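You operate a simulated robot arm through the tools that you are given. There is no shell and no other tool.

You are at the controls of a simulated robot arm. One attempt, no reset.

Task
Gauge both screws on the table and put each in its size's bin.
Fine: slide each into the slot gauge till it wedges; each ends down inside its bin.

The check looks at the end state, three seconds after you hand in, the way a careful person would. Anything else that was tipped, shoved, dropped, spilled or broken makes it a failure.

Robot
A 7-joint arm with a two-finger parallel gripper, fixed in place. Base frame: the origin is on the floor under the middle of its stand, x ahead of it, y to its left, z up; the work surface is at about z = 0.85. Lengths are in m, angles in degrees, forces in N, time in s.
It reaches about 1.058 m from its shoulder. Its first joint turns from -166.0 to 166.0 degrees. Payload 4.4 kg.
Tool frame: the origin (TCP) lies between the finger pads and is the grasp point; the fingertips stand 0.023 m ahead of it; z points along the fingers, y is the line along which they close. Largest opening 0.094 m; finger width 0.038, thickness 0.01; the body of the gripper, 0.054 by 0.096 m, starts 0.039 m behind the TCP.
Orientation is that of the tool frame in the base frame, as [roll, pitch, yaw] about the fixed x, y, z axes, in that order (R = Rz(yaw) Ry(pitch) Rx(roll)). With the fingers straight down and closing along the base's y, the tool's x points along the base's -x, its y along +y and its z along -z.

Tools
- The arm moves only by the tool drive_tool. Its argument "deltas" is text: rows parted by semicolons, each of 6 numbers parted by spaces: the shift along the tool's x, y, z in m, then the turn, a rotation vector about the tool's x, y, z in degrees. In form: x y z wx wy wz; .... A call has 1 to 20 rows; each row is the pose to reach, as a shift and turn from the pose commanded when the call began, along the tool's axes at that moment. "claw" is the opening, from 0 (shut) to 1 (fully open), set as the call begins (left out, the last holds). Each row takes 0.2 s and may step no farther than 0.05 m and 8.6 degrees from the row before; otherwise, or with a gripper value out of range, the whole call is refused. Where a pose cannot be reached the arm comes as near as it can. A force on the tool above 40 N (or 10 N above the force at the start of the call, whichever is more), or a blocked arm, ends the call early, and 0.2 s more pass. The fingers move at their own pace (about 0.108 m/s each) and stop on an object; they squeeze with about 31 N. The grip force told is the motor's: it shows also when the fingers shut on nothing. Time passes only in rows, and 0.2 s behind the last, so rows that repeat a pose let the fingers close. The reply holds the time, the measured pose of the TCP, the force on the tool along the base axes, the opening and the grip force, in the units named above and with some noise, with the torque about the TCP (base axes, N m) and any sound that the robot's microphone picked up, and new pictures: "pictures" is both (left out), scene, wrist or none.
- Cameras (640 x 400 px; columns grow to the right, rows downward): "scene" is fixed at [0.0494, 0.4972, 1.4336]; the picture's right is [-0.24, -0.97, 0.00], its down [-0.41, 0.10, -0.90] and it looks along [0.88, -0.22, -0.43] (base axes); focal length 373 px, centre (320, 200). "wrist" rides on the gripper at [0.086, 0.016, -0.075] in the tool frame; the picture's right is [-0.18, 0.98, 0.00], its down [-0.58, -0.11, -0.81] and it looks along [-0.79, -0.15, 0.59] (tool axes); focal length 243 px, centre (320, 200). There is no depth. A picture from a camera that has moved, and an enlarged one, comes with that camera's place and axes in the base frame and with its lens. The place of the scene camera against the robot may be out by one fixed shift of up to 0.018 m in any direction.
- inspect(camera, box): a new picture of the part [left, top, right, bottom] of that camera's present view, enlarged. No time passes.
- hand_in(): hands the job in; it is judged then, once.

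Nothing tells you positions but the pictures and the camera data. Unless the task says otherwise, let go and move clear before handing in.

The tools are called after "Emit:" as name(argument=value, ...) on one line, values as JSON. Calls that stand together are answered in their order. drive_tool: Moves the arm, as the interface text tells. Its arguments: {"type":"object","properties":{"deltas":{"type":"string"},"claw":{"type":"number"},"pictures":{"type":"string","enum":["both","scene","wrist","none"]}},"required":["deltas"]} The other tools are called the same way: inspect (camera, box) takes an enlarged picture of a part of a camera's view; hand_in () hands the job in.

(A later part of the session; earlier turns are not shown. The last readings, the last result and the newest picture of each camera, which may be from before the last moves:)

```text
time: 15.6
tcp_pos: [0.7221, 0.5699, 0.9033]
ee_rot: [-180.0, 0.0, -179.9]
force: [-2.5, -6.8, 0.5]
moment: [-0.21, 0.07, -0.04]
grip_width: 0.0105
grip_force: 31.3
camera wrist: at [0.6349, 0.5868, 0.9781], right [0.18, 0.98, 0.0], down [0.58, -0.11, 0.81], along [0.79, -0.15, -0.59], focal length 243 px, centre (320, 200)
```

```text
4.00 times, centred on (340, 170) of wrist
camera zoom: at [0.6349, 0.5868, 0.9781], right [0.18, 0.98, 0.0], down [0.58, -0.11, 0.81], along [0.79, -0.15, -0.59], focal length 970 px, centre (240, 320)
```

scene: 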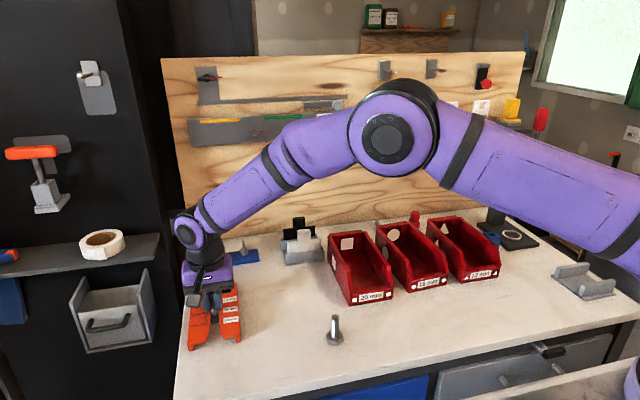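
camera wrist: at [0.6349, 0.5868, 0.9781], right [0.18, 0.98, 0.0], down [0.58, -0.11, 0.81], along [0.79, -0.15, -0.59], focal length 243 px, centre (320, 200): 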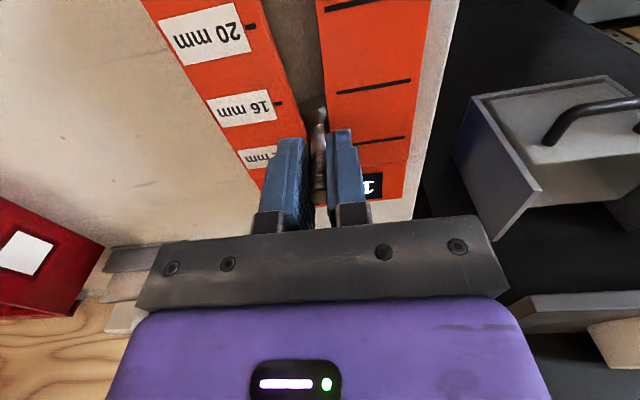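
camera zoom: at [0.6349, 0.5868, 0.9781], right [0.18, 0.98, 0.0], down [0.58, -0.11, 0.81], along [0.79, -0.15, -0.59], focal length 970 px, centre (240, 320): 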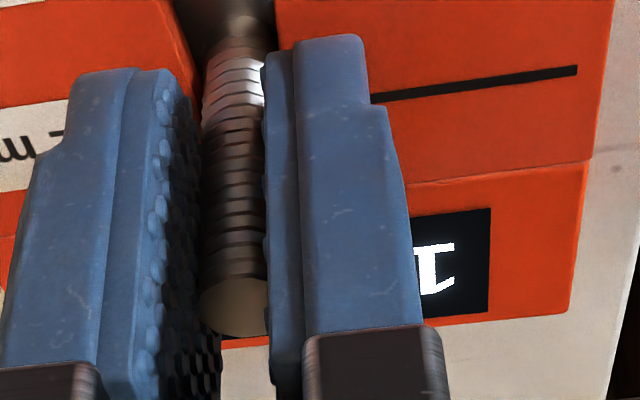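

It reads "1x mm" with the shaft well past the 16 mark. I relieve the side force a little more and seat it.

Emit:
drive_tool(deltas="0 -0.0007 0 0 0 0; -0.002 -0.0007 0 0 0 0; -0.004 -0.0007 0 0 0 0; -0.004 -0.0007 0 0 0 0", claw=0, pictures="wrist")

Emit:
inspect(camera="scene", box=[190, 275, 254, 315])

Emit:
inspect(camera="wrist", box=[260, 100, 420, 200])

```text
time: 16.6
tcp_pos: [0.7248, 0.5698, 0.9032]
ee_rot: [180.0, 0.0, -179.9]
force: [-2.8, -5.3, 1.4]
moment: [-0.15, 0.1, 0.02]
grip_width: 0.0107
grip_force: 31.2
camera wrist: at [0.6385, 0.5865, 0.978], right [0.18, 0.98, 0.0], down [0.58, -0.11, 0.81], along [0.79, -0.15, -0.59], focal length 243 px, centre (320, 200)
```

wrist: 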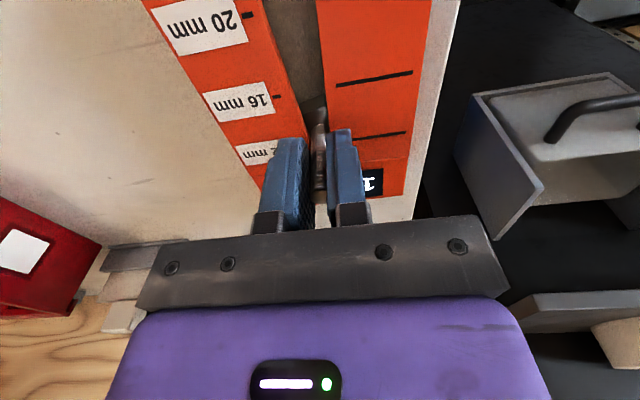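

```text
10.00 times, centred on (222, 295) of scene
camera zoom: at [0.0494, 0.4972, 1.4336], right [-0.24, -0.97, 0.0], down [-0.41, 0.1, -0.9], along [0.88, -0.22, -0.43], focal length 3727 px, centre (1300, -750)
```

zoom: 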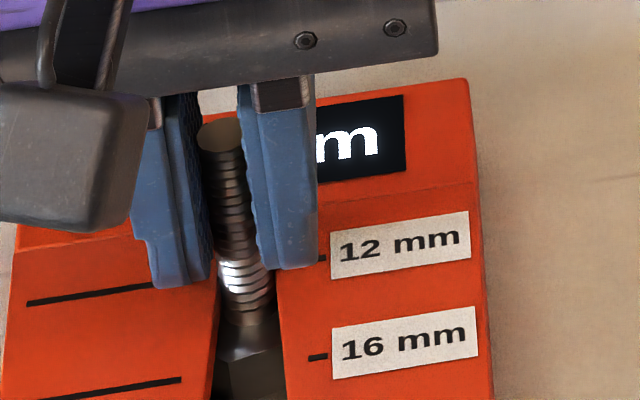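

```text
4.00 times, centred on (340, 150) of wrist
camera zoom: at [0.6385, 0.5865, 0.978], right [0.18, 0.98, 0.0], down [0.58, -0.11, 0.81], along [0.79, -0.15, -0.59], focal length 970 px, centre (240, 400)
```

zoom: 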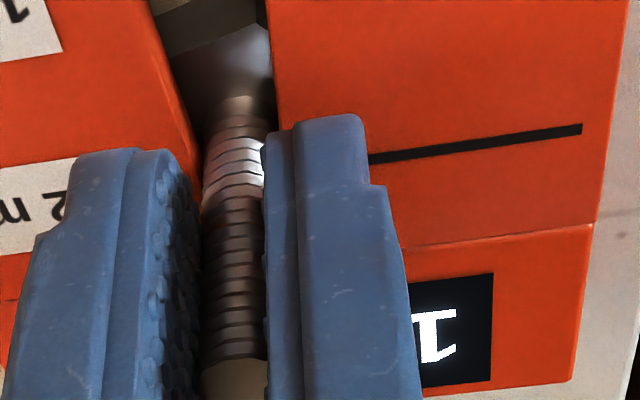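

The shaft is about 4 mm short of the 12 mm mark, rubbing the left wall with a ~1.5 mm gap on the right. I shift y by -1.2 mm and move forward 3 mm.

Emit:
drive_tool(deltas="0 -0.0006 0 0 0 0; 0 -0.0012 0 0 0 0; -0.0015 -0.0012 0 0 0 0; -0.003 -0.0012 0 0 0 0; -0.003 -0.0012 0 0 0 0", claw=0, pictures="none")

Emit:
inspect(camera="scene", box=[180, 270, 260, 350])

Emit:
inspect(camera="wrist", box=[260, 100, 420, 200])

```text
time: 17.8
tcp_pos: [0.7267, 0.5705, 0.9031]
ee_rot: [-180.0, 0.0, -179.9]
force: [-5.0, 8.5, -0.1]
moment: [0.23, 0.23, 0.01]
grip_width: 0.0106
grip_force: 31.1
```

```text
5.00 times, centred on (220, 310) of scene
camera zoom: at [0.0494, 0.4972, 1.4336], right [-0.24, -0.97, 0.0], down [-0.41, 0.1, -0.9], along [0.88, -0.22, -0.43], focal length 1864 px, centre (820, -350)
```

zoom: 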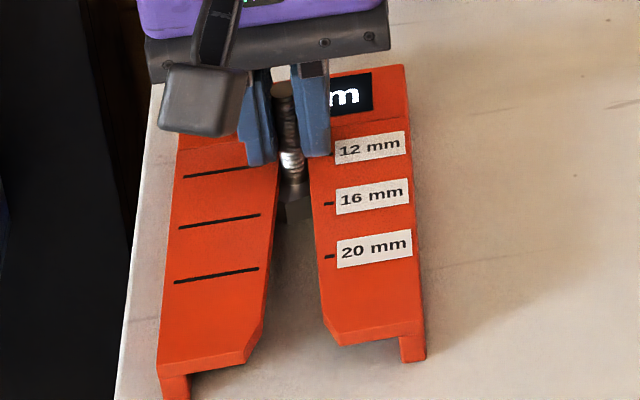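

```text
4.00 times, centred on (340, 150) of wrist
camera zoom: at [0.6402, 0.5857, 0.9781], right [0.18, 0.98, 0.0], down [0.58, -0.11, 0.81], along [0.79, -0.15, -0.59], focal length 970 px, centre (240, 400)
```

zoom: 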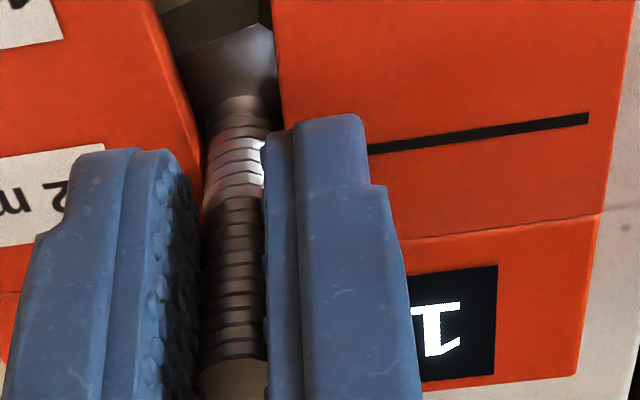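

Side force flipped to the other wall, so the play is nearly gone. I recentre y by +0.7 mm and push 1.5 mm further to feel the wedge.

Emit:
drive_tool(deltas="0 0.0007 0 0 0 0; -0.0015 0.0007 0 0 0 0; -0.0015 0.0007 0 0 0 0", claw=0, pictures="none")

Emit:
inspect(camera="scene", box=[180, 270, 260, 350])

Emit:
inspect(camera="wrist", box=[260, 100, 420, 200])

```text
time: 18.6
tcp_pos: [0.7275, 0.5692, 0.9036]
ee_rot: [-180.0, -0.1, -179.9]
force: [-17.5, 5.6, 1.4]
moment: [0.16, 0.82, 0.04]
grip_width: 0.0107
grip_force: 30.7
```

```text
5.00 times, centred on (220, 310) of scene
camera zoom: at [0.0494, 0.4972, 1.4336], right [-0.24, -0.97, 0.0], down [-0.41, 0.1, -0.9], along [0.88, -0.22, -0.43], focal length 1864 px, centre (820, -350)
```

zoom: 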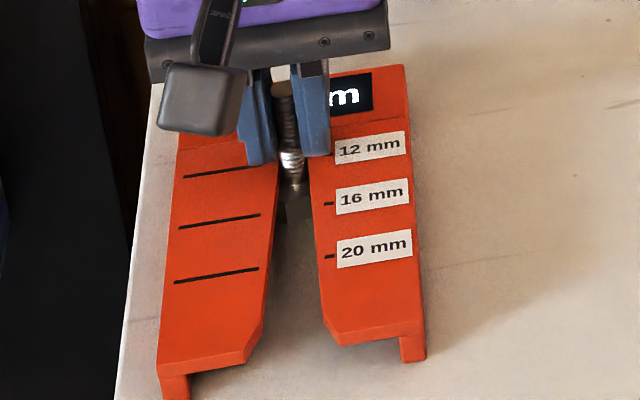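

```text
4.00 times, centred on (340, 150) of wrist
camera zoom: at [0.6405, 0.5858, 0.9782], right [0.18, 0.98, 0.0], down [0.58, -0.11, 0.81], along [0.79, -0.15, -0.59], focal length 970 px, centre (240, 400)
```

zoom: 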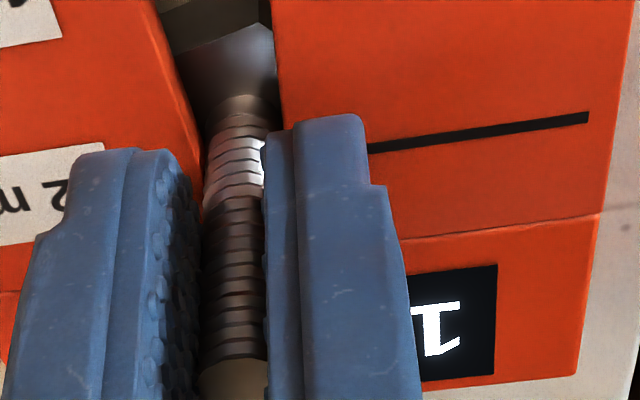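

The screw wedged (17 N) right at the 12 mm mark and the display reads "1_ mm", so A is 12 mm; the gauge didn't move. I back it straight out.

Emit:
drive_tool(deltas="0.0015 0.0002 0 0 0 0; 0.003 0.0004 0 0 0 0; 0.006 0.0008 0 0 0 0; 0.012 0.0008 0 0 0 0; 0.02 0.0008 0 0 0 0; 0.03 0.0008 0 0 0 0; 0.042 0.0008 0 0 0 0; 0.054 0.0008 0 0 0 0; 0.066 0.0008 0 0 0 0; 0.078 0.0008 0 0 0 0; 0.09 0.0008 0 0 0 0; 0.102 0.0008 0 0 0 0; 0.114 0.0008 0 0 0 0; 0.126 0.0008 0 0 0 0; 0.14 0.0008 0 0 0 0; 0.155 0.0008 0 0 0 0; 0.155 0.0008 0 0 0 0", claw=0)

```text
time: 22.2
tcp_pos: [0.5736, 0.5708, 0.9037]
ee_rot: [-180.0, 0.0, -180.0]
force: [0.7, 0.2, 11.0]
moment: [0.05, -0.1, 0.04]
grip_width: 0.0104
grip_force: 31.2
camera wrist: at [0.4866, 0.5863, 0.9779], right [0.18, 0.98, 0.0], down [0.58, -0.11, 0.81], along [0.79, -0.15, -0.59], focal length 243 px, centre (320, 200)
```

scene: 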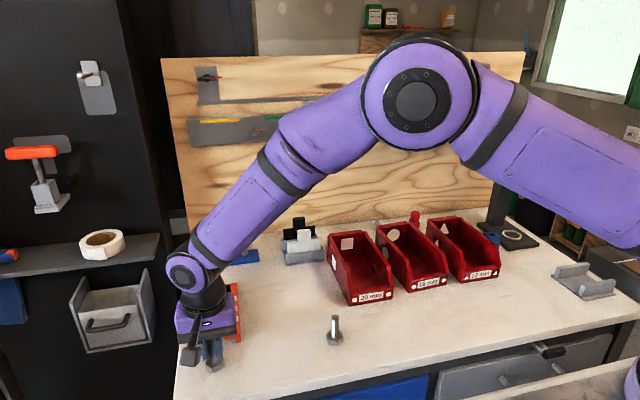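
wrist: 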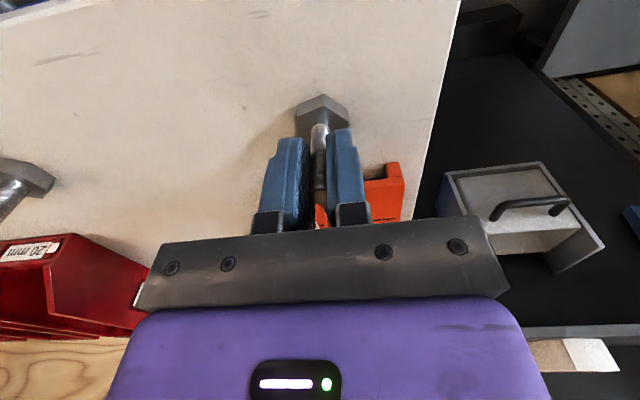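

A is clear of the gauge. I lift it well above screw B and carry it toward the bins, stopping at a vantage point to measure the 12 mm bin.

Emit:
drive_tool(deltas="0 0 -0.03 0 0 0; 0 0 -0.065 0 0 0; 0 0 -0.1 0 0 0; 0 0 -0.14 0 0 0; 0 -0.0445 -0.145 0 0 0; 0 -0.089 -0.15 0 0 0; 0 -0.1335 -0.155 0 0 0; 0 -0.178 -0.16 0 0 0; 0 -0.2225 -0.165 0 0 0; 0 -0.267 -0.17 0 0 0; 0 -0.3115 -0.175 0 0 0; 0 -0.356 -0.18 0 0 0; -0.003 -0.4 -0.185 0 0 0; -0.005 -0.445 -0.19 0 0 0; -0.005 -0.489 -0.198 0 0 0; -0.005 -0.489 -0.198 0 0 0; -0.005 -0.489 -0.198 0 0 0", claw=0)

Emit:
inspect(camera="wrist", box=[150, 70, 310, 170])

Emit:
inspect(camera="scene", box=[180, 270, 340, 370])

```text
time: 25.8
tcp_pos: [0.5801, 0.0784, 1.104]
ee_rot: [-180.0, 0.1, 179.9]
force: [-0.2, 1.1, -1.6]
moment: [-0.02, -0.02, -0.04]
grip_width: 0.0108
grip_force: 31.4
camera wrist: at [0.493, 0.0952, 1.178], right [0.18, 0.98, 0.0], down [0.58, -0.11, 0.81], along [0.79, -0.15, -0.59], focal length 243 px, centre (320, 200)
```

scene: 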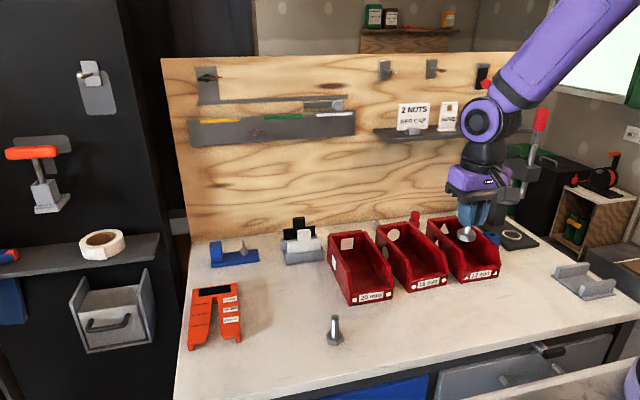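
wrist: 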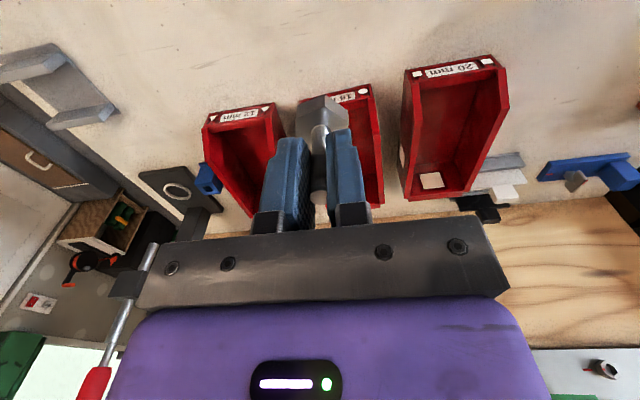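

```text
4.00 times, centred on (230, 120) of wrist
camera zoom: at [0.493, 0.0952, 1.178], right [0.18, 0.98, 0.0], down [0.58, -0.11, 0.81], along [0.79, -0.15, -0.59], focal length 970 px, centre (680, 520)
```

zoom: 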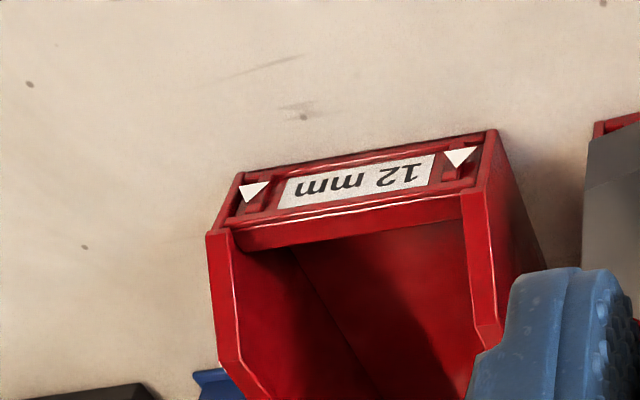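

```text
4.00 times, centred on (260, 320) of scene
camera zoom: at [0.0494, 0.4972, 1.4336], right [-0.24, -0.97, 0.0], down [-0.41, 0.1, -0.9], along [0.88, -0.22, -0.43], focal length 1491 px, centre (560, -280)
```

zoom: 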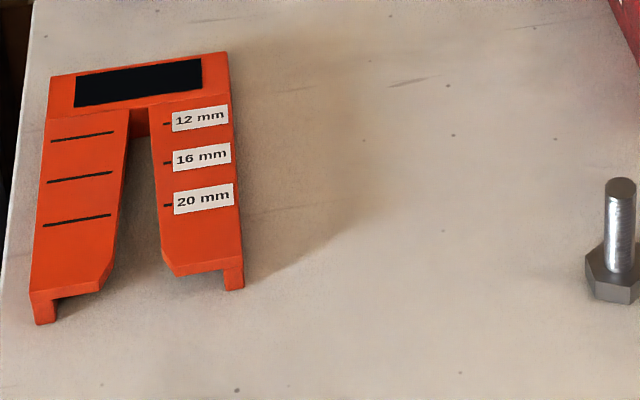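

The gauge is unmoved, and the 12 mm bin spans y from -0.113 to -0.009 with its front at x≈0.681 and back near x≈0.88. I move above its middle at (0.76, -0.061) and lower partway.

Emit:
drive_tool(deltas="-0.03 -0.0235 0 0 0 0; -0.06 -0.047 0 0 0 0; -0.09 -0.07 0 0 0 0; -0.12 -0.093 0 0 0 0; -0.15 -0.1165 0 0 0 0; -0.18 -0.14 0 0 0 0; -0.18 -0.14 0.04 0 0 0; -0.18 -0.14 0.08 0 0 0; -0.18 -0.14 0.11 0 0 0; -0.18 -0.14 0.11 0 0 0", claw=0)

Emit:
inspect(camera="wrist", box=[220, 40, 420, 165])

Emit:
inspect(camera="scene", box=[380, 180, 540, 280])

```text
time: 28.0
tcp_pos: [0.7594, -0.0593, 0.9944]
ee_rot: [179.9, 0.0, 179.9]
force: [-0.6, -0.7, -0.9]
moment: [-0.01, 0.03, 0.02]
grip_width: 0.0107
grip_force: 31.3
camera wrist: at [0.6719, -0.043, 1.0688], right [0.18, 0.98, 0.0], down [0.58, -0.11, 0.81], along [0.79, -0.15, -0.59], focal length 243 px, centre (320, 200)
```

scene: 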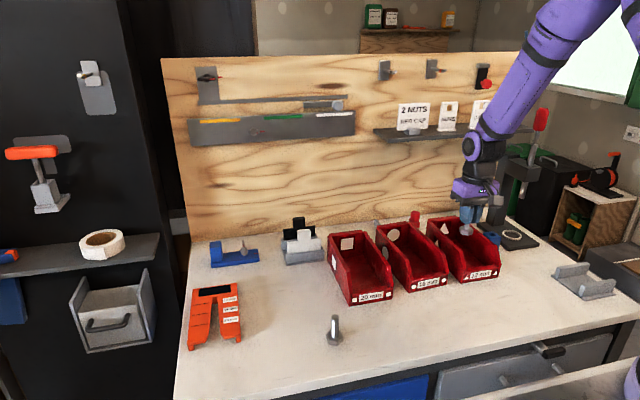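
wrist: 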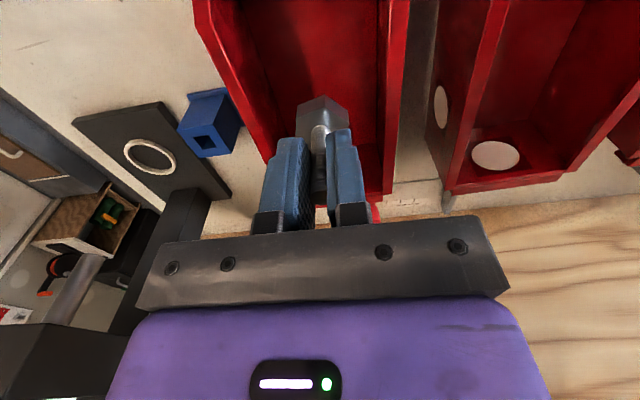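

```text
3.20 times, centred on (320, 102) of wrist
camera zoom: at [0.6719, -0.043, 1.0688], right [0.18, 0.98, 0.0], down [0.58, -0.11, 0.81], along [0.79, -0.15, -0.59], focal length 776 px, centre (320, 512)
```

zoom: 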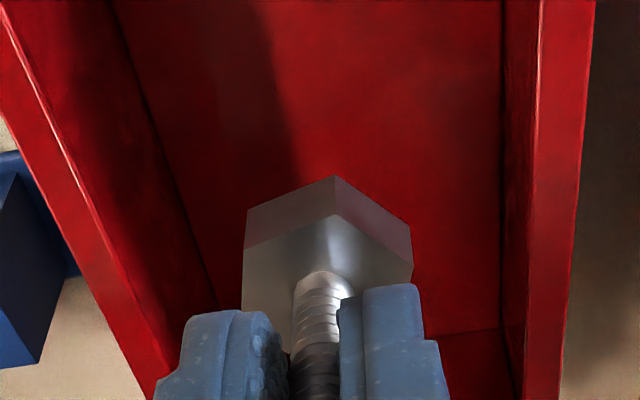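

```text
4.00 times, centred on (460, 230) of scene
camera zoom: at [0.0494, 0.4972, 1.4336], right [-0.24, -0.97, 0.0], down [-0.41, 0.1, -0.9], along [0.88, -0.22, -0.43], focal length 1491 px, centre (-240, 80)
```

zoom: 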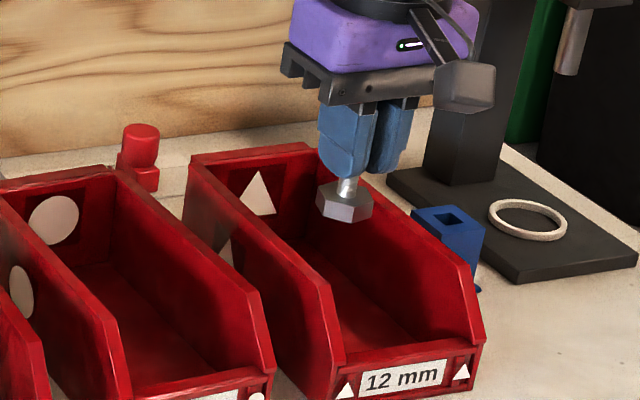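

Well centred in the 12 mm bin. I lower the screw until its head is just above the bin floor.

Emit:
drive_tool(deltas="0 -0.003 0.02 0 0 0; 0 -0.003 0.04 0 0 0; 0 -0.003 0.06 0 0 0; 0 -0.003 0.08 0 0 0; 0 -0.003 0.08 0 0 0", claw=0)

Emit:
inspect(camera="scene", box=[380, 180, 540, 280])

```text
time: 29.2
tcp_pos: [0.7578, -0.061, 0.9116]
ee_rot: [179.9, 0.0, -179.9]
force: [-0.4, -0.2, -0.9]
moment: [0.0, 0.03, -0.01]
grip_width: 0.0107
grip_force: 31.2
camera wrist: at [0.6717, -0.0444, 0.9854], right [0.18, 0.98, 0.0], down [0.58, -0.11, 0.81], along [0.79, -0.15, -0.59], focal length 243 px, centre (320, 200)
```

scene: 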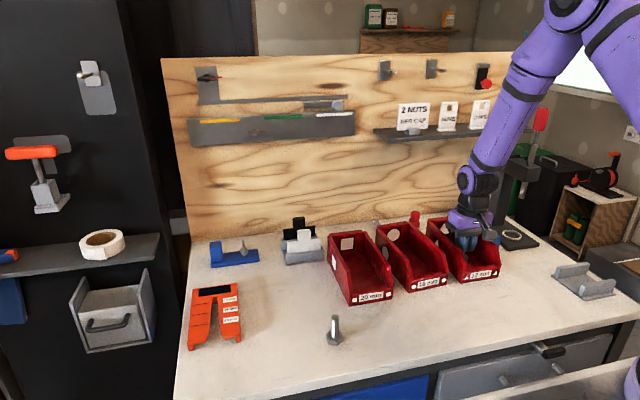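
wrist: 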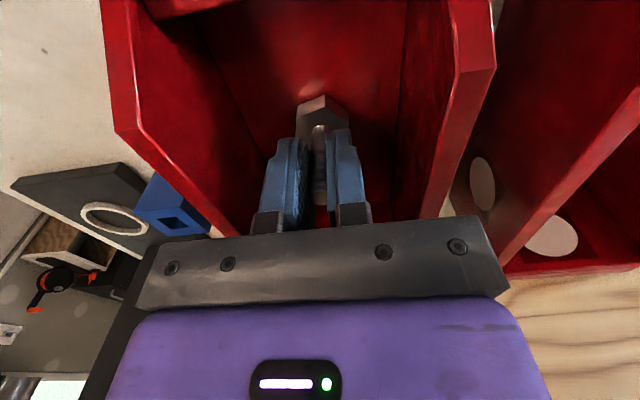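

```text
4.00 times, centred on (460, 230) of scene
camera zoom: at [0.0494, 0.4972, 1.4336], right [-0.24, -0.97, 0.0], down [-0.41, 0.1, -0.9], along [0.88, -0.22, -0.43], focal length 1491 px, centre (-240, 80)
```

zoom: 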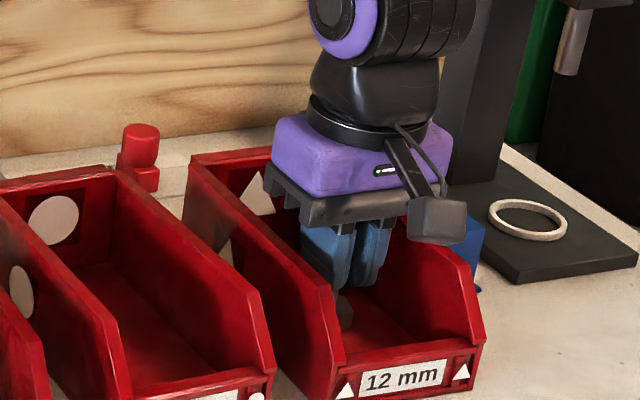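

No contact yet; about 5 mm to go. I lower in small steps.

Emit:
drive_tool(deltas="0 0 0.002 0 0 0; 0 0 0.004 0 0 0; 0 0 0.004 0 0 0", claw=0, pictures="wrist")

```text
time: 30.0
tcp_pos: [0.7592, -0.0606, 0.9073]
ee_rot: [180.0, 0.2, 179.9]
force: [-2.5, 1.1, 12.3]
moment: [0.05, 0.16, -0.03]
grip_width: 0.0107
grip_force: 31.0
camera wrist: at [0.6722, -0.045, 0.9821], right [0.18, 0.98, 0.0], down [0.58, -0.11, 0.81], along [0.79, -0.15, -0.59], focal length 243 px, centre (320, 200)
```

wrist: 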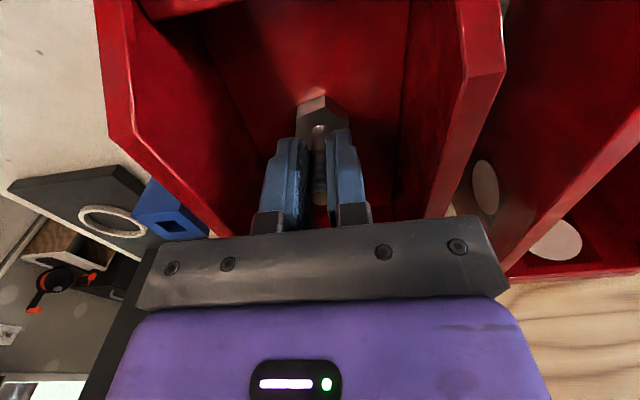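

The head rests on the bin floor (12 N). I ease up 1 mm and open the fingers partway to let it go.

Emit:
drive_tool(deltas="0 0 -0.001 0 0 0; 0 0 -0.001 0 0 0", claw=0, pictures="none")

Emit:
drive_tool(deltas="0 0 0 0 0 0; 0 0 0 0 0 0; 0 0 0 0 0 0", claw=0.4, pictures="wrist")

```text
time: 30.6
tcp_pos: [0.7595, -0.0628, 0.9084]
ee_rot: [179.9, 0.0, -180.0]
force: [0.4, 1.8, 0.3]
moment: [0.01, 0.0, 0.0]
grip_width: 0.0106
grip_force: 30.9
```

```text
time: 31.4
tcp_pos: [0.7598, -0.0618, 0.9078]
ee_rot: [179.9, 0.0, 180.0]
force: [0.4, 0.4, 0.0]
moment: [0.01, 0.03, 0.03]
grip_width: 0.0375
grip_force: 0.0
camera wrist: at [0.6725, -0.0458, 0.9825], right [0.18, 0.98, 0.0], down [0.58, -0.11, 0.81], along [0.79, -0.15, -0.59], focal length 243 px, centre (320, 200)
```

wrist: 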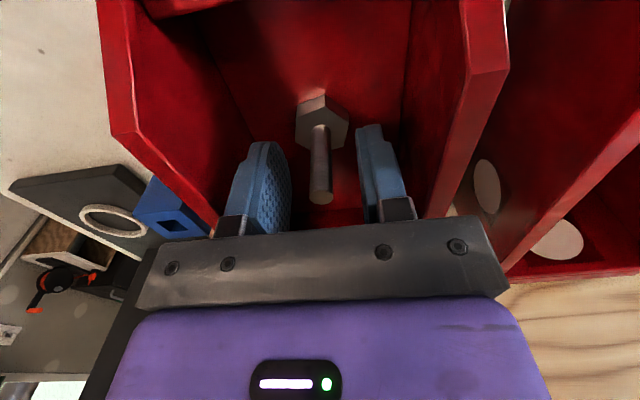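

Screw A stands on the floor of the 12 mm bin. I rise straight up and head for screw B.

Emit:
drive_tool(deltas="0 0 -0.02 0 0 0; 0 0 -0.05 0 0 0; 0 0 -0.09 0 0 0; 0 0 -0.13 0 0 0; 0.02 0.04 -0.135 0 0 0; 0.04 0.08 -0.135 0 0 0; 0.06 0.12 -0.135 0 0 0; 0.08 0.16 -0.135 0 0 0; 0.1 0.2 -0.135 0 0 0; 0.12 0.24 -0.135 0 0 0; 0.14 0.28 -0.135 0 0 0; 0.16 0.32 -0.135 0 0 0; 0.18 0.36 -0.13 0 0 0; 0.18 0.398 -0.12 0 0 0; 0.18 0.398 -0.12 0 0 0; 0.18 0.398 -0.12 0 0 0", claw=0.4)

Emit:
inspect(camera="wrist", box=[240, 0, 400, 100])

Emit:
inspect(camera="scene", box=[380, 180, 540, 280])

```text
time: 34.8
tcp_pos: [0.5819, 0.3378, 1.0286]
ee_rot: [179.9, 0.0, 180.0]
force: [-0.2, 0.1, -0.4]
moment: [-0.01, 0.02, 0.03]
grip_width: 0.0379
grip_force: 0.1
camera wrist: at [0.4944, 0.3537, 1.1031], right [0.18, 0.98, 0.0], down [0.58, -0.11, 0.81], along [0.79, -0.15, -0.59], focal length 243 px, centre (320, 200)
```

scene: 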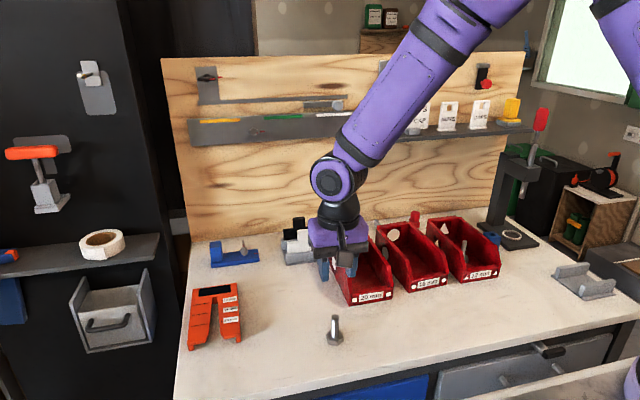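
wrist: 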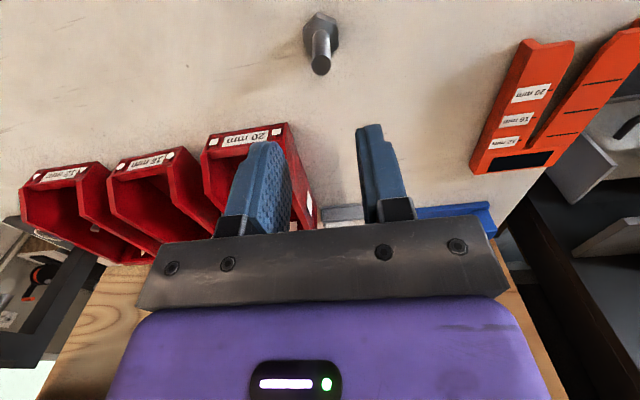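

```text
4.00 times, centred on (320, 50) of wrist
camera zoom: at [0.4944, 0.3537, 1.1031], right [0.18, 0.98, 0.0], down [0.58, -0.11, 0.81], along [0.79, -0.15, -0.59], focal length 970 px, centre (320, 800)
```

zoom: 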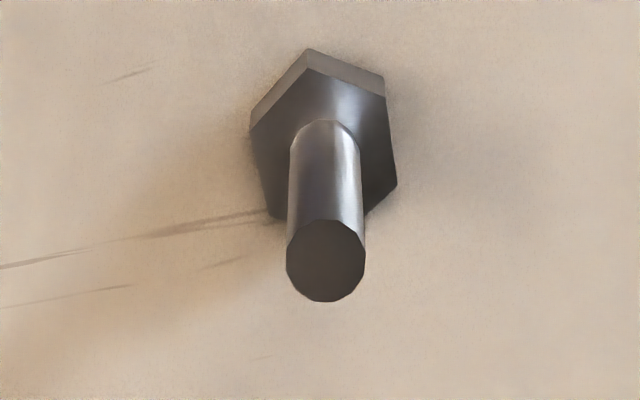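

```text
4.00 times, centred on (460, 230) of scene
camera zoom: at [0.0494, 0.4972, 1.4336], right [-0.24, -0.97, 0.0], down [-0.41, 0.1, -0.9], along [0.88, -0.22, -0.43], focal length 1491 px, centre (-240, 80)
```

zoom: 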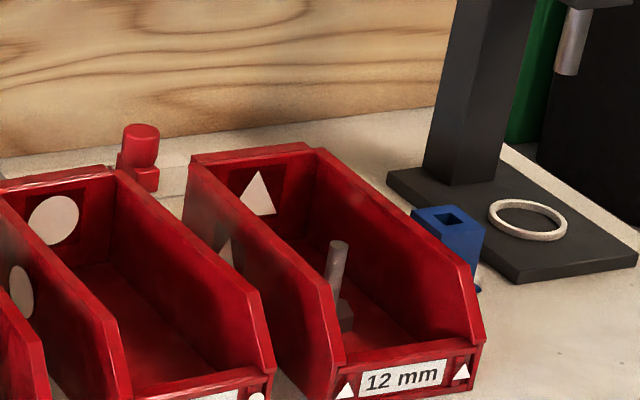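

A stands inside the 12 mm bin. B is at about (0.579, 0.339); I descend over it with a wider opening.

Emit:
drive_tool(deltas="0.001 0.0012 0.03 0 0 0; 0.002 0.0012 0.06 0 0 0; 0.002 0.0012 0.09 0 0 0; 0.002 0.0012 0.115 0 0 0; 0.002 0.0012 0.1265 0 0 0; 0.002 0.0012 0.1265 0 0 0", claw=0.7, pictures="wrist")

```text
time: 36.2
tcp_pos: [0.5757, 0.3386, 0.9027]
ee_rot: [179.9, 0.0, 180.0]
force: [0.4, -0.3, -0.3]
moment: [0.01, 0.01, 0.0]
grip_width: 0.0659
grip_force: 0.1
camera wrist: at [0.4897, 0.3543, 0.9779], right [0.18, 0.98, 0.0], down [0.58, -0.11, 0.81], along [0.79, -0.15, -0.59], focal length 243 px, centre (320, 200)
```

wrist: 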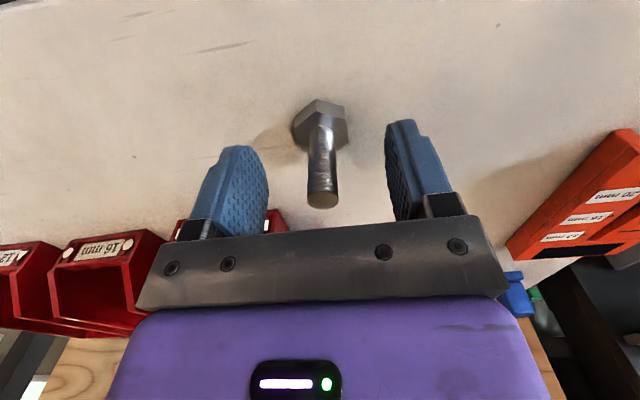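

The tool is 3 mm short in x; I correct that and close on B.

Emit:
drive_tool(deltas="-0.003 0 0 0 0 0; -0.003 0 0 0 0 0", claw=0.7, pictures="none")

Emit:
drive_tool(deltas="0 0 0 0 0 0; 0 0 0 0 0 0; 0 0 0 0 0 0; 0 0 0 0 0 0", claw=0)

```text
time: 36.8
tcp_pos: [0.5798, 0.3373, 0.9035]
ee_rot: [179.9, 0.0, -179.9]
force: [0.1, -0.4, 0.8]
moment: [-0.01, -0.03, 0.01]
grip_width: 0.0657
grip_force: 0.0
```

```text
time: 37.8
tcp_pos: [0.5802, 0.3372, 0.9023]
ee_rot: [-180.0, 0.0, -179.9]
force: [0.2, -0.2, -0.5]
moment: [-0.03, 0.03, 0.02]
grip_width: 0.0145
grip_force: 31.0
camera wrist: at [0.4929, 0.3539, 0.9774], right [0.18, 0.98, 0.0], down [0.58, -0.11, 0.81], along [0.79, -0.15, -0.59], focal length 243 px, centre (320, 200)
```

scene: 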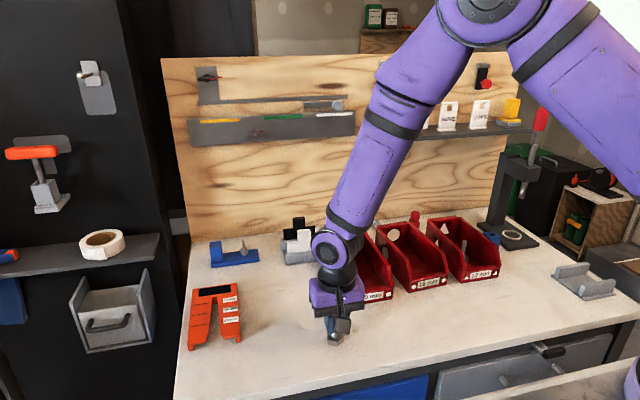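
wrist: 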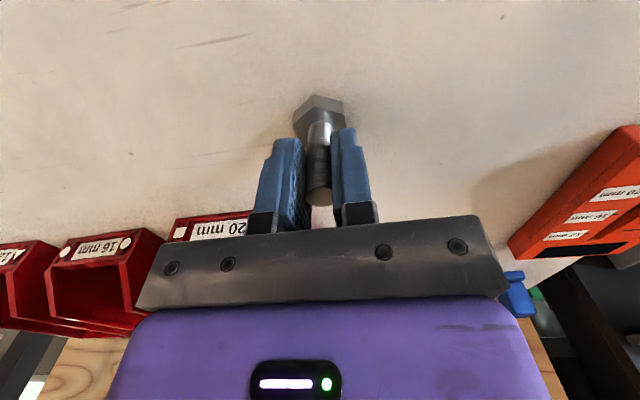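

B is gripped (wider than A by about 4 mm). I lift slightly and carry it to the front of the slot.

Emit:
drive_tool(deltas="0 0 -0.005 0 0 0; 0 0 -0.01 0 0 0; 0.002 0.045 -0.01 0 0 0; 0.004 0.09 -0.01 0 0 0; 0.005 0.135 -0.01 0 0 0; 0.005 0.18 -0.01 0 0 0; 0.005 0.215 -0.01 0 0 0; 0.005 0.2331 -0.008 0 0 0; 0.005 0.2331 -0.005 0 0 0; 0.005 0.2331 -0.005 0 0 0", claw=0)

Emit:
inspect(camera="scene", box=[190, 330, 254, 370])

Emit:
inspect(camera="wrist", box=[280, 80, 440, 180])

```text
time: 40.0
tcp_pos: [0.5757, 0.5711, 0.9068]
ee_rot: [179.9, 0.0, -179.9]
force: [-0.2, 0.2, -1.1]
moment: [-0.03, 0.01, 0.0]
grip_width: 0.0146
grip_force: 30.7
camera wrist: at [0.4884, 0.5873, 0.9808], right [0.18, 0.98, 0.0], down [0.58, -0.11, 0.81], along [0.79, -0.15, -0.59], focal length 243 px, centre (320, 200)
```

scene: 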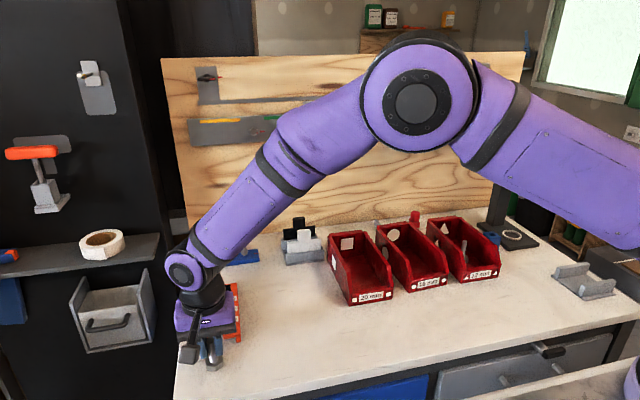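
wrist: 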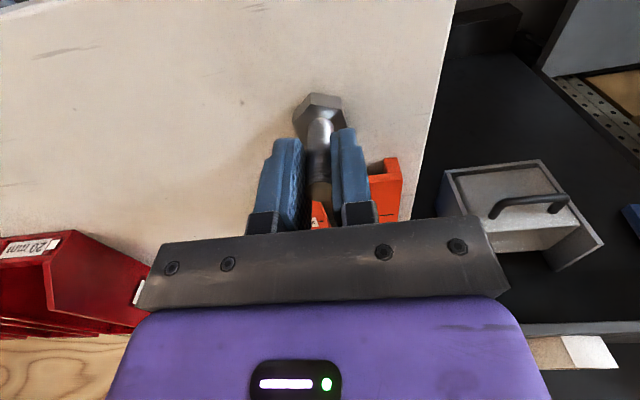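

```text
10.00 times, centred on (222, 350) of scene
camera zoom: at [0.0494, 0.4972, 1.4336], right [-0.24, -0.97, 0.0], down [-0.41, 0.1, -0.9], along [0.88, -0.22, -0.43], focal length 3727 px, centre (1300, -1300)
```

zoom: 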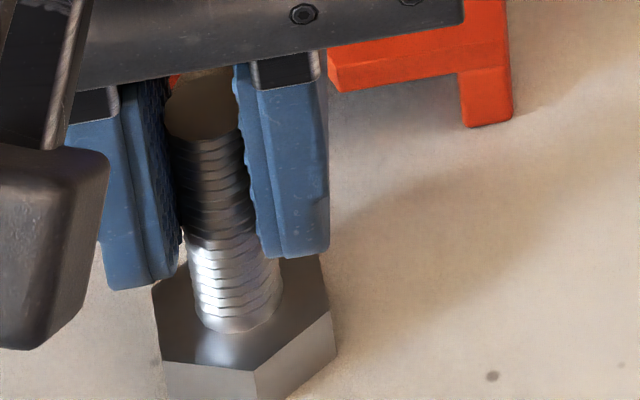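

```text
4.00 times, centred on (360, 130) of wrist
camera zoom: at [0.4884, 0.5873, 0.9808], right [0.18, 0.98, 0.0], down [0.58, -0.11, 0.81], along [0.79, -0.15, -0.59], focal length 970 px, centre (160, 480)
```

zoom: 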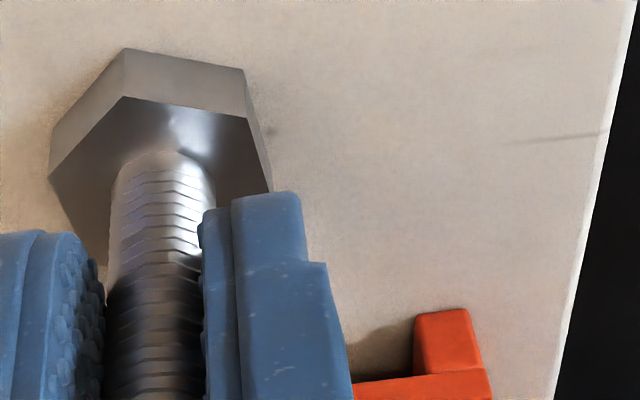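

I trim y by -0.6 mm and lower 1 mm, checking for table contact.

Emit:
drive_tool(deltas="0 -0.0006 0.001 0 0 0; 0 -0.0006 0.001 0 0 0; 0 -0.0006 0.001 0 0 0", claw=0, pictures="none")

```text
time: 40.8
tcp_pos: [0.574, 0.5702, 0.9072]
ee_rot: [-180.0, -0.1, 180.0]
force: [-0.1, 0.4, -0.5]
moment: [0.01, -0.01, -0.01]
grip_width: 0.0142
grip_force: 30.7
```

Emit:
drive_tool(deltas="0 0 0.0012 0 0 0; 0 0 0.0012 0 0 0; 0 0 0.0012 0 0 0", claw=0, pictures="none")

```text
time: 41.6
tcp_pos: [0.5754, 0.5691, 0.9064]
ee_rot: [179.9, 0.0, 179.9]
force: [0.0, 2.0, 8.8]
moment: [0.0, -0.04, -0.04]
grip_width: 0.0146
grip_force: 31.5
```

Table contact found (9 N); I raise 1.5 mm and enter the slot mouth.

Emit:
drive_tool(deltas="0 0 -0.0015 0 0 0; 0 0 -0.0015 0 0 0; -0.015 0 -0.0015 0 0 0; -0.03 0 -0.0015 0 0 0; -0.045 0 -0.0015 0 0 0; -0.06 0 -0.0015 0 0 0; -0.06 0 -0.0015 0 0 0", claw=0)

Emit:
inspect(camera="scene", box=[180, 280, 260, 360])

Emit:
inspect(camera="wrist", box=[260, 80, 420, 180])

```text
time: 43.2
tcp_pos: [0.6357, 0.5706, 0.9066]
ee_rot: [-180.0, 0.0, -179.9]
force: [0.5, 0.2, -2.2]
moment: [0.0, 0.01, -0.01]
grip_width: 0.0143
grip_force: 31.1
camera wrist: at [0.5487, 0.5869, 0.9807], right [0.18, 0.98, 0.0], down [0.58, -0.11, 0.81], along [0.79, -0.15, -0.59], focal length 243 px, centre (320, 200)
```

scene: 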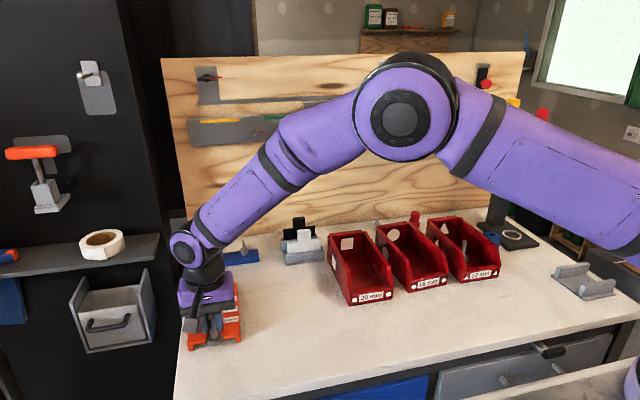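
wrist: 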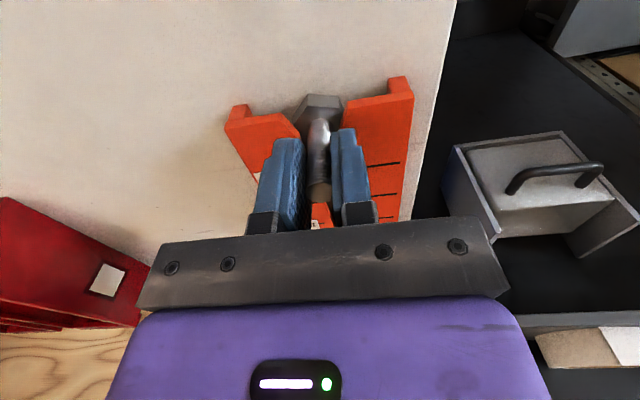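

```text
5.00 times, centred on (220, 320) of scene
camera zoom: at [0.0494, 0.4972, 1.4336], right [-0.24, -0.97, 0.0], down [-0.41, 0.1, -0.9], along [0.88, -0.22, -0.43], focal length 1864 px, centre (820, -400)
```

zoom: 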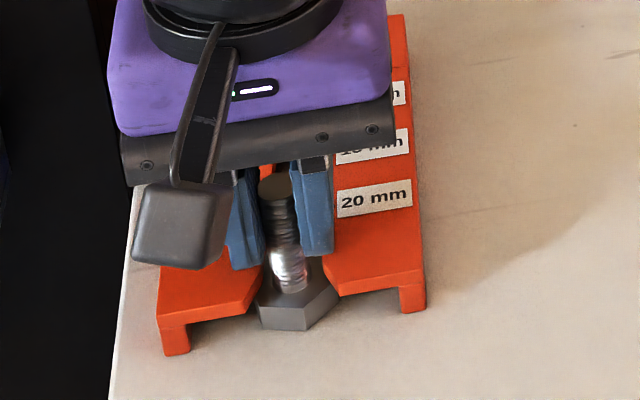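

```text
4.00 times, centred on (340, 130) of wrist
camera zoom: at [0.5487, 0.5869, 0.9807], right [0.18, 0.98, 0.0], down [0.58, -0.11, 0.81], along [0.79, -0.15, -0.59], focal length 970 px, centre (240, 480)
```

zoom: 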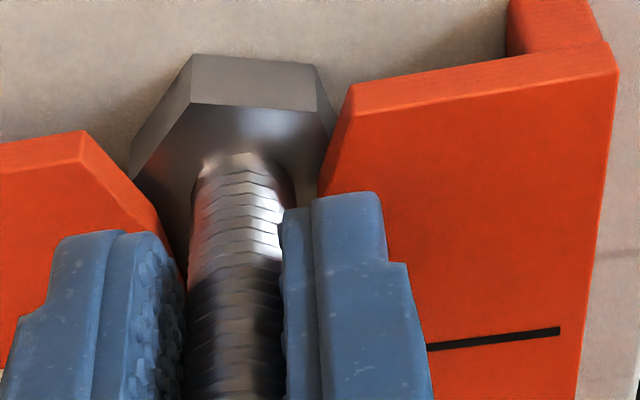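

B's shaft is in the mouth and well centred. I slide on to about the 20 mm mark.

Emit:
drive_tool(deltas="-0.01 -0.0003 0 0 0 0; -0.02 -0.0003 0 0 0 0; -0.03 -0.0003 0 0 0 0; -0.04 -0.0003 0 0 0 0; -0.04 -0.0003 0 0 0 0", claw=0, pictures="none")

Emit:
inspect(camera="scene", box=[180, 270, 260, 350])

Emit:
inspect(camera="wrist", box=[260, 80, 420, 180])

```text
time: 44.4
tcp_pos: [0.6753, 0.5707, 0.907]
ee_rot: [180.0, -0.1, -180.0]
force: [-0.2, 0.5, -0.4]
moment: [-0.02, 0.02, -0.03]
grip_width: 0.0146
grip_force: 31.1
```

```text
5.00 times, centred on (220, 310) of scene
camera zoom: at [0.0494, 0.4972, 1.4336], right [-0.24, -0.97, 0.0], down [-0.41, 0.1, -0.9], along [0.88, -0.22, -0.43], focal length 1864 px, centre (820, -350)
```

zoom: 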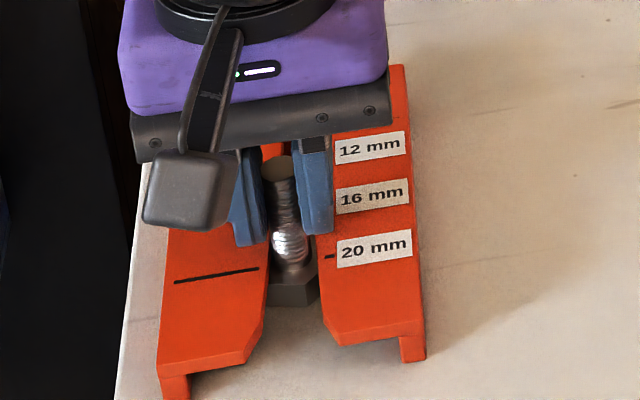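

```text
4.00 times, centred on (340, 130) of wrist
camera zoom: at [0.5887, 0.5868, 0.9807], right [0.18, 0.98, 0.0], down [0.58, -0.11, 0.81], along [0.79, -0.15, -0.59], focal length 970 px, centre (240, 480)
```

zoom: 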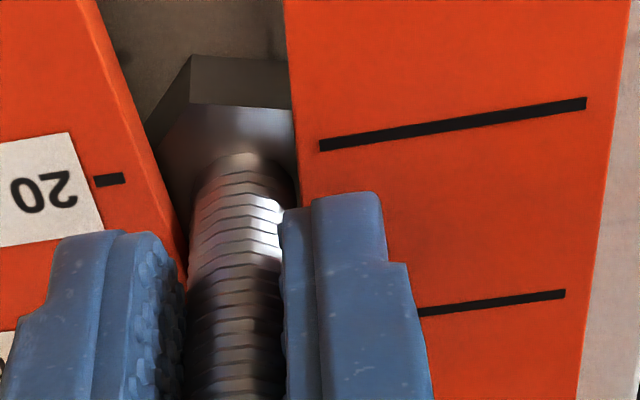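

Past the 20 mm mark freely; the shaft looks about 1 mm toward the left wall. I shift y by -0.8 mm and advance 10 mm.

Emit:
drive_tool(deltas="0 -0.0008 0 0 0 0; -0.003 -0.0008 0 0 0 0; -0.006 -0.0008 0 0 0 0; -0.01 -0.0008 0 0 0 0; -0.01 -0.0008 0 0 0 0", claw=0, pictures="none")

Emit:
inspect(camera="scene", box=[180, 270, 260, 350])

Emit:
inspect(camera="wrist", box=[260, 80, 420, 180])

```text
time: 45.6
tcp_pos: [0.6847, 0.5688, 0.907]
ee_rot: [-180.0, -0.1, -180.0]
force: [-1.4, 4.2, -0.5]
moment: [0.13, 0.05, 0.01]
grip_width: 0.015
grip_force: 31.0
```

```text
5.00 times, centred on (220, 310) of scene
camera zoom: at [0.0494, 0.4972, 1.4336], right [-0.24, -0.97, 0.0], down [-0.41, 0.1, -0.9], along [0.88, -0.22, -0.43], focal length 1864 px, centre (820, -350)
```

zoom: 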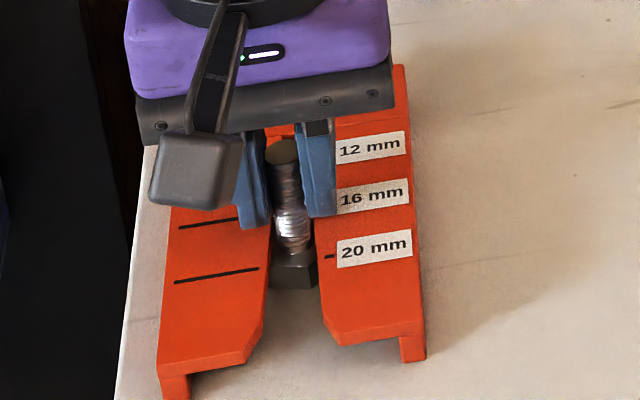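

```text
4.00 times, centred on (340, 130) of wrist
camera zoom: at [0.5987, 0.5854, 0.9806], right [0.18, 0.98, 0.0], down [0.58, -0.11, 0.81], along [0.79, -0.15, -0.59], focal length 970 px, centre (240, 480)
```

zoom: 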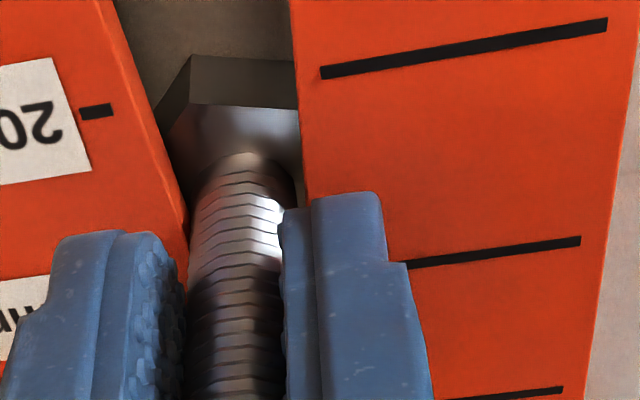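

Now a light touch on the right wall (4 N). I recentre +0.6 mm and advance 4 mm.

Emit:
drive_tool(deltas="0 0.0006 0 0 0 0; -0.002 0.0006 0 0 0 0; -0.004 0.0006 0 0 0 0; -0.004 0.0006 0 0 0 0", claw=0, pictures="none")

Emit:
inspect(camera="scene", box=[190, 275, 254, 315])

Emit:
inspect(camera="wrist", box=[260, 100, 420, 200])

```text
time: 46.6
tcp_pos: [0.6892, 0.5691, 0.9061]
ee_rot: [179.9, 0.0, 180.0]
force: [-1.7, 3.9, -1.5]
moment: [0.16, 0.08, 0.04]
grip_width: 0.0147
grip_force: 31.5
```

```text
10.00 times, centred on (222, 295) of scene
camera zoom: at [0.0494, 0.4972, 1.4336], right [-0.24, -0.97, 0.0], down [-0.41, 0.1, -0.9], along [0.88, -0.22, -0.43], focal length 3727 px, centre (1300, -750)
```

zoom: 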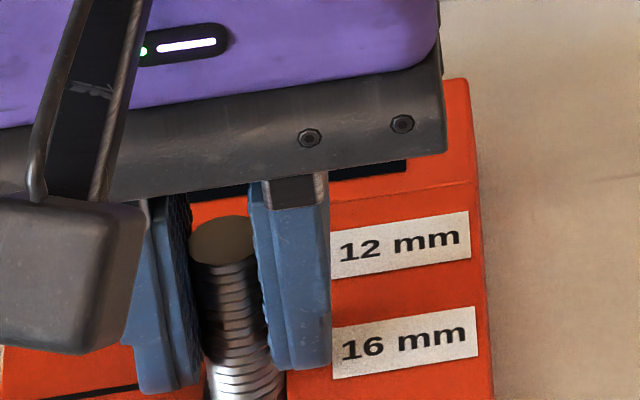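

```text
4.00 times, centred on (340, 150) of wrist
camera zoom: at [0.6026, 0.5856, 0.9811], right [0.18, 0.98, 0.0], down [0.58, -0.11, 0.81], along [0.79, -0.15, -0.59], focal length 970 px, centre (240, 400)
```

zoom: 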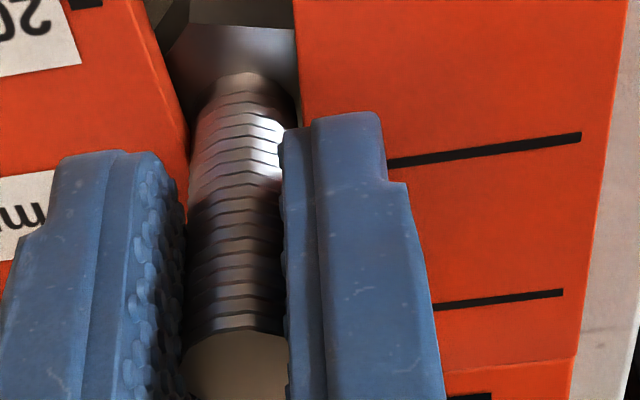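

Emit:
drive_tool(deltas="0 0.0005 0 0 0 0; -0.0015 0.0005 0 0 0 0; -0.003 0.0005 0 0 0 0; -0.003 0.0005 0 0 0 0", claw=0, pictures="wrist")

Emit:
inspect(camera="scene", box=[180, 270, 260, 350])

```text
time: 47.6
tcp_pos: [0.6927, 0.5703, 0.9074]
ee_rot: [179.9, 0.0, 180.0]
force: [0.3, 1.4, -0.6]
moment: [0.06, 0.01, -0.02]
grip_width: 0.0142
grip_force: 31.1
camera wrist: at [0.6057, 0.5859, 0.9811], right [0.18, 0.98, 0.0], down [0.58, -0.11, 0.81], along [0.79, -0.15, -0.59], focal length 243 px, centre (320, 200)
```

wrist: 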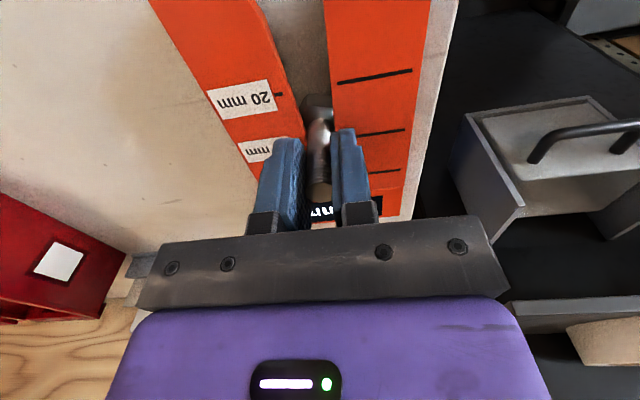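

```text
5.00 times, centred on (220, 310) of scene
camera zoom: at [0.0494, 0.4972, 1.4336], right [-0.24, -0.97, 0.0], down [-0.41, 0.1, -0.9], along [0.88, -0.22, -0.43], focal length 1864 px, centre (820, -350)
```

zoom: 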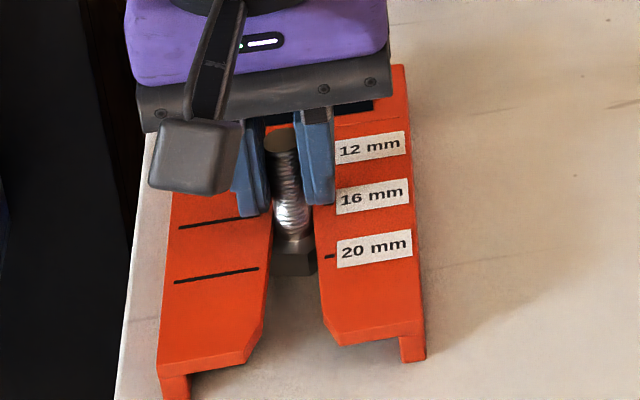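

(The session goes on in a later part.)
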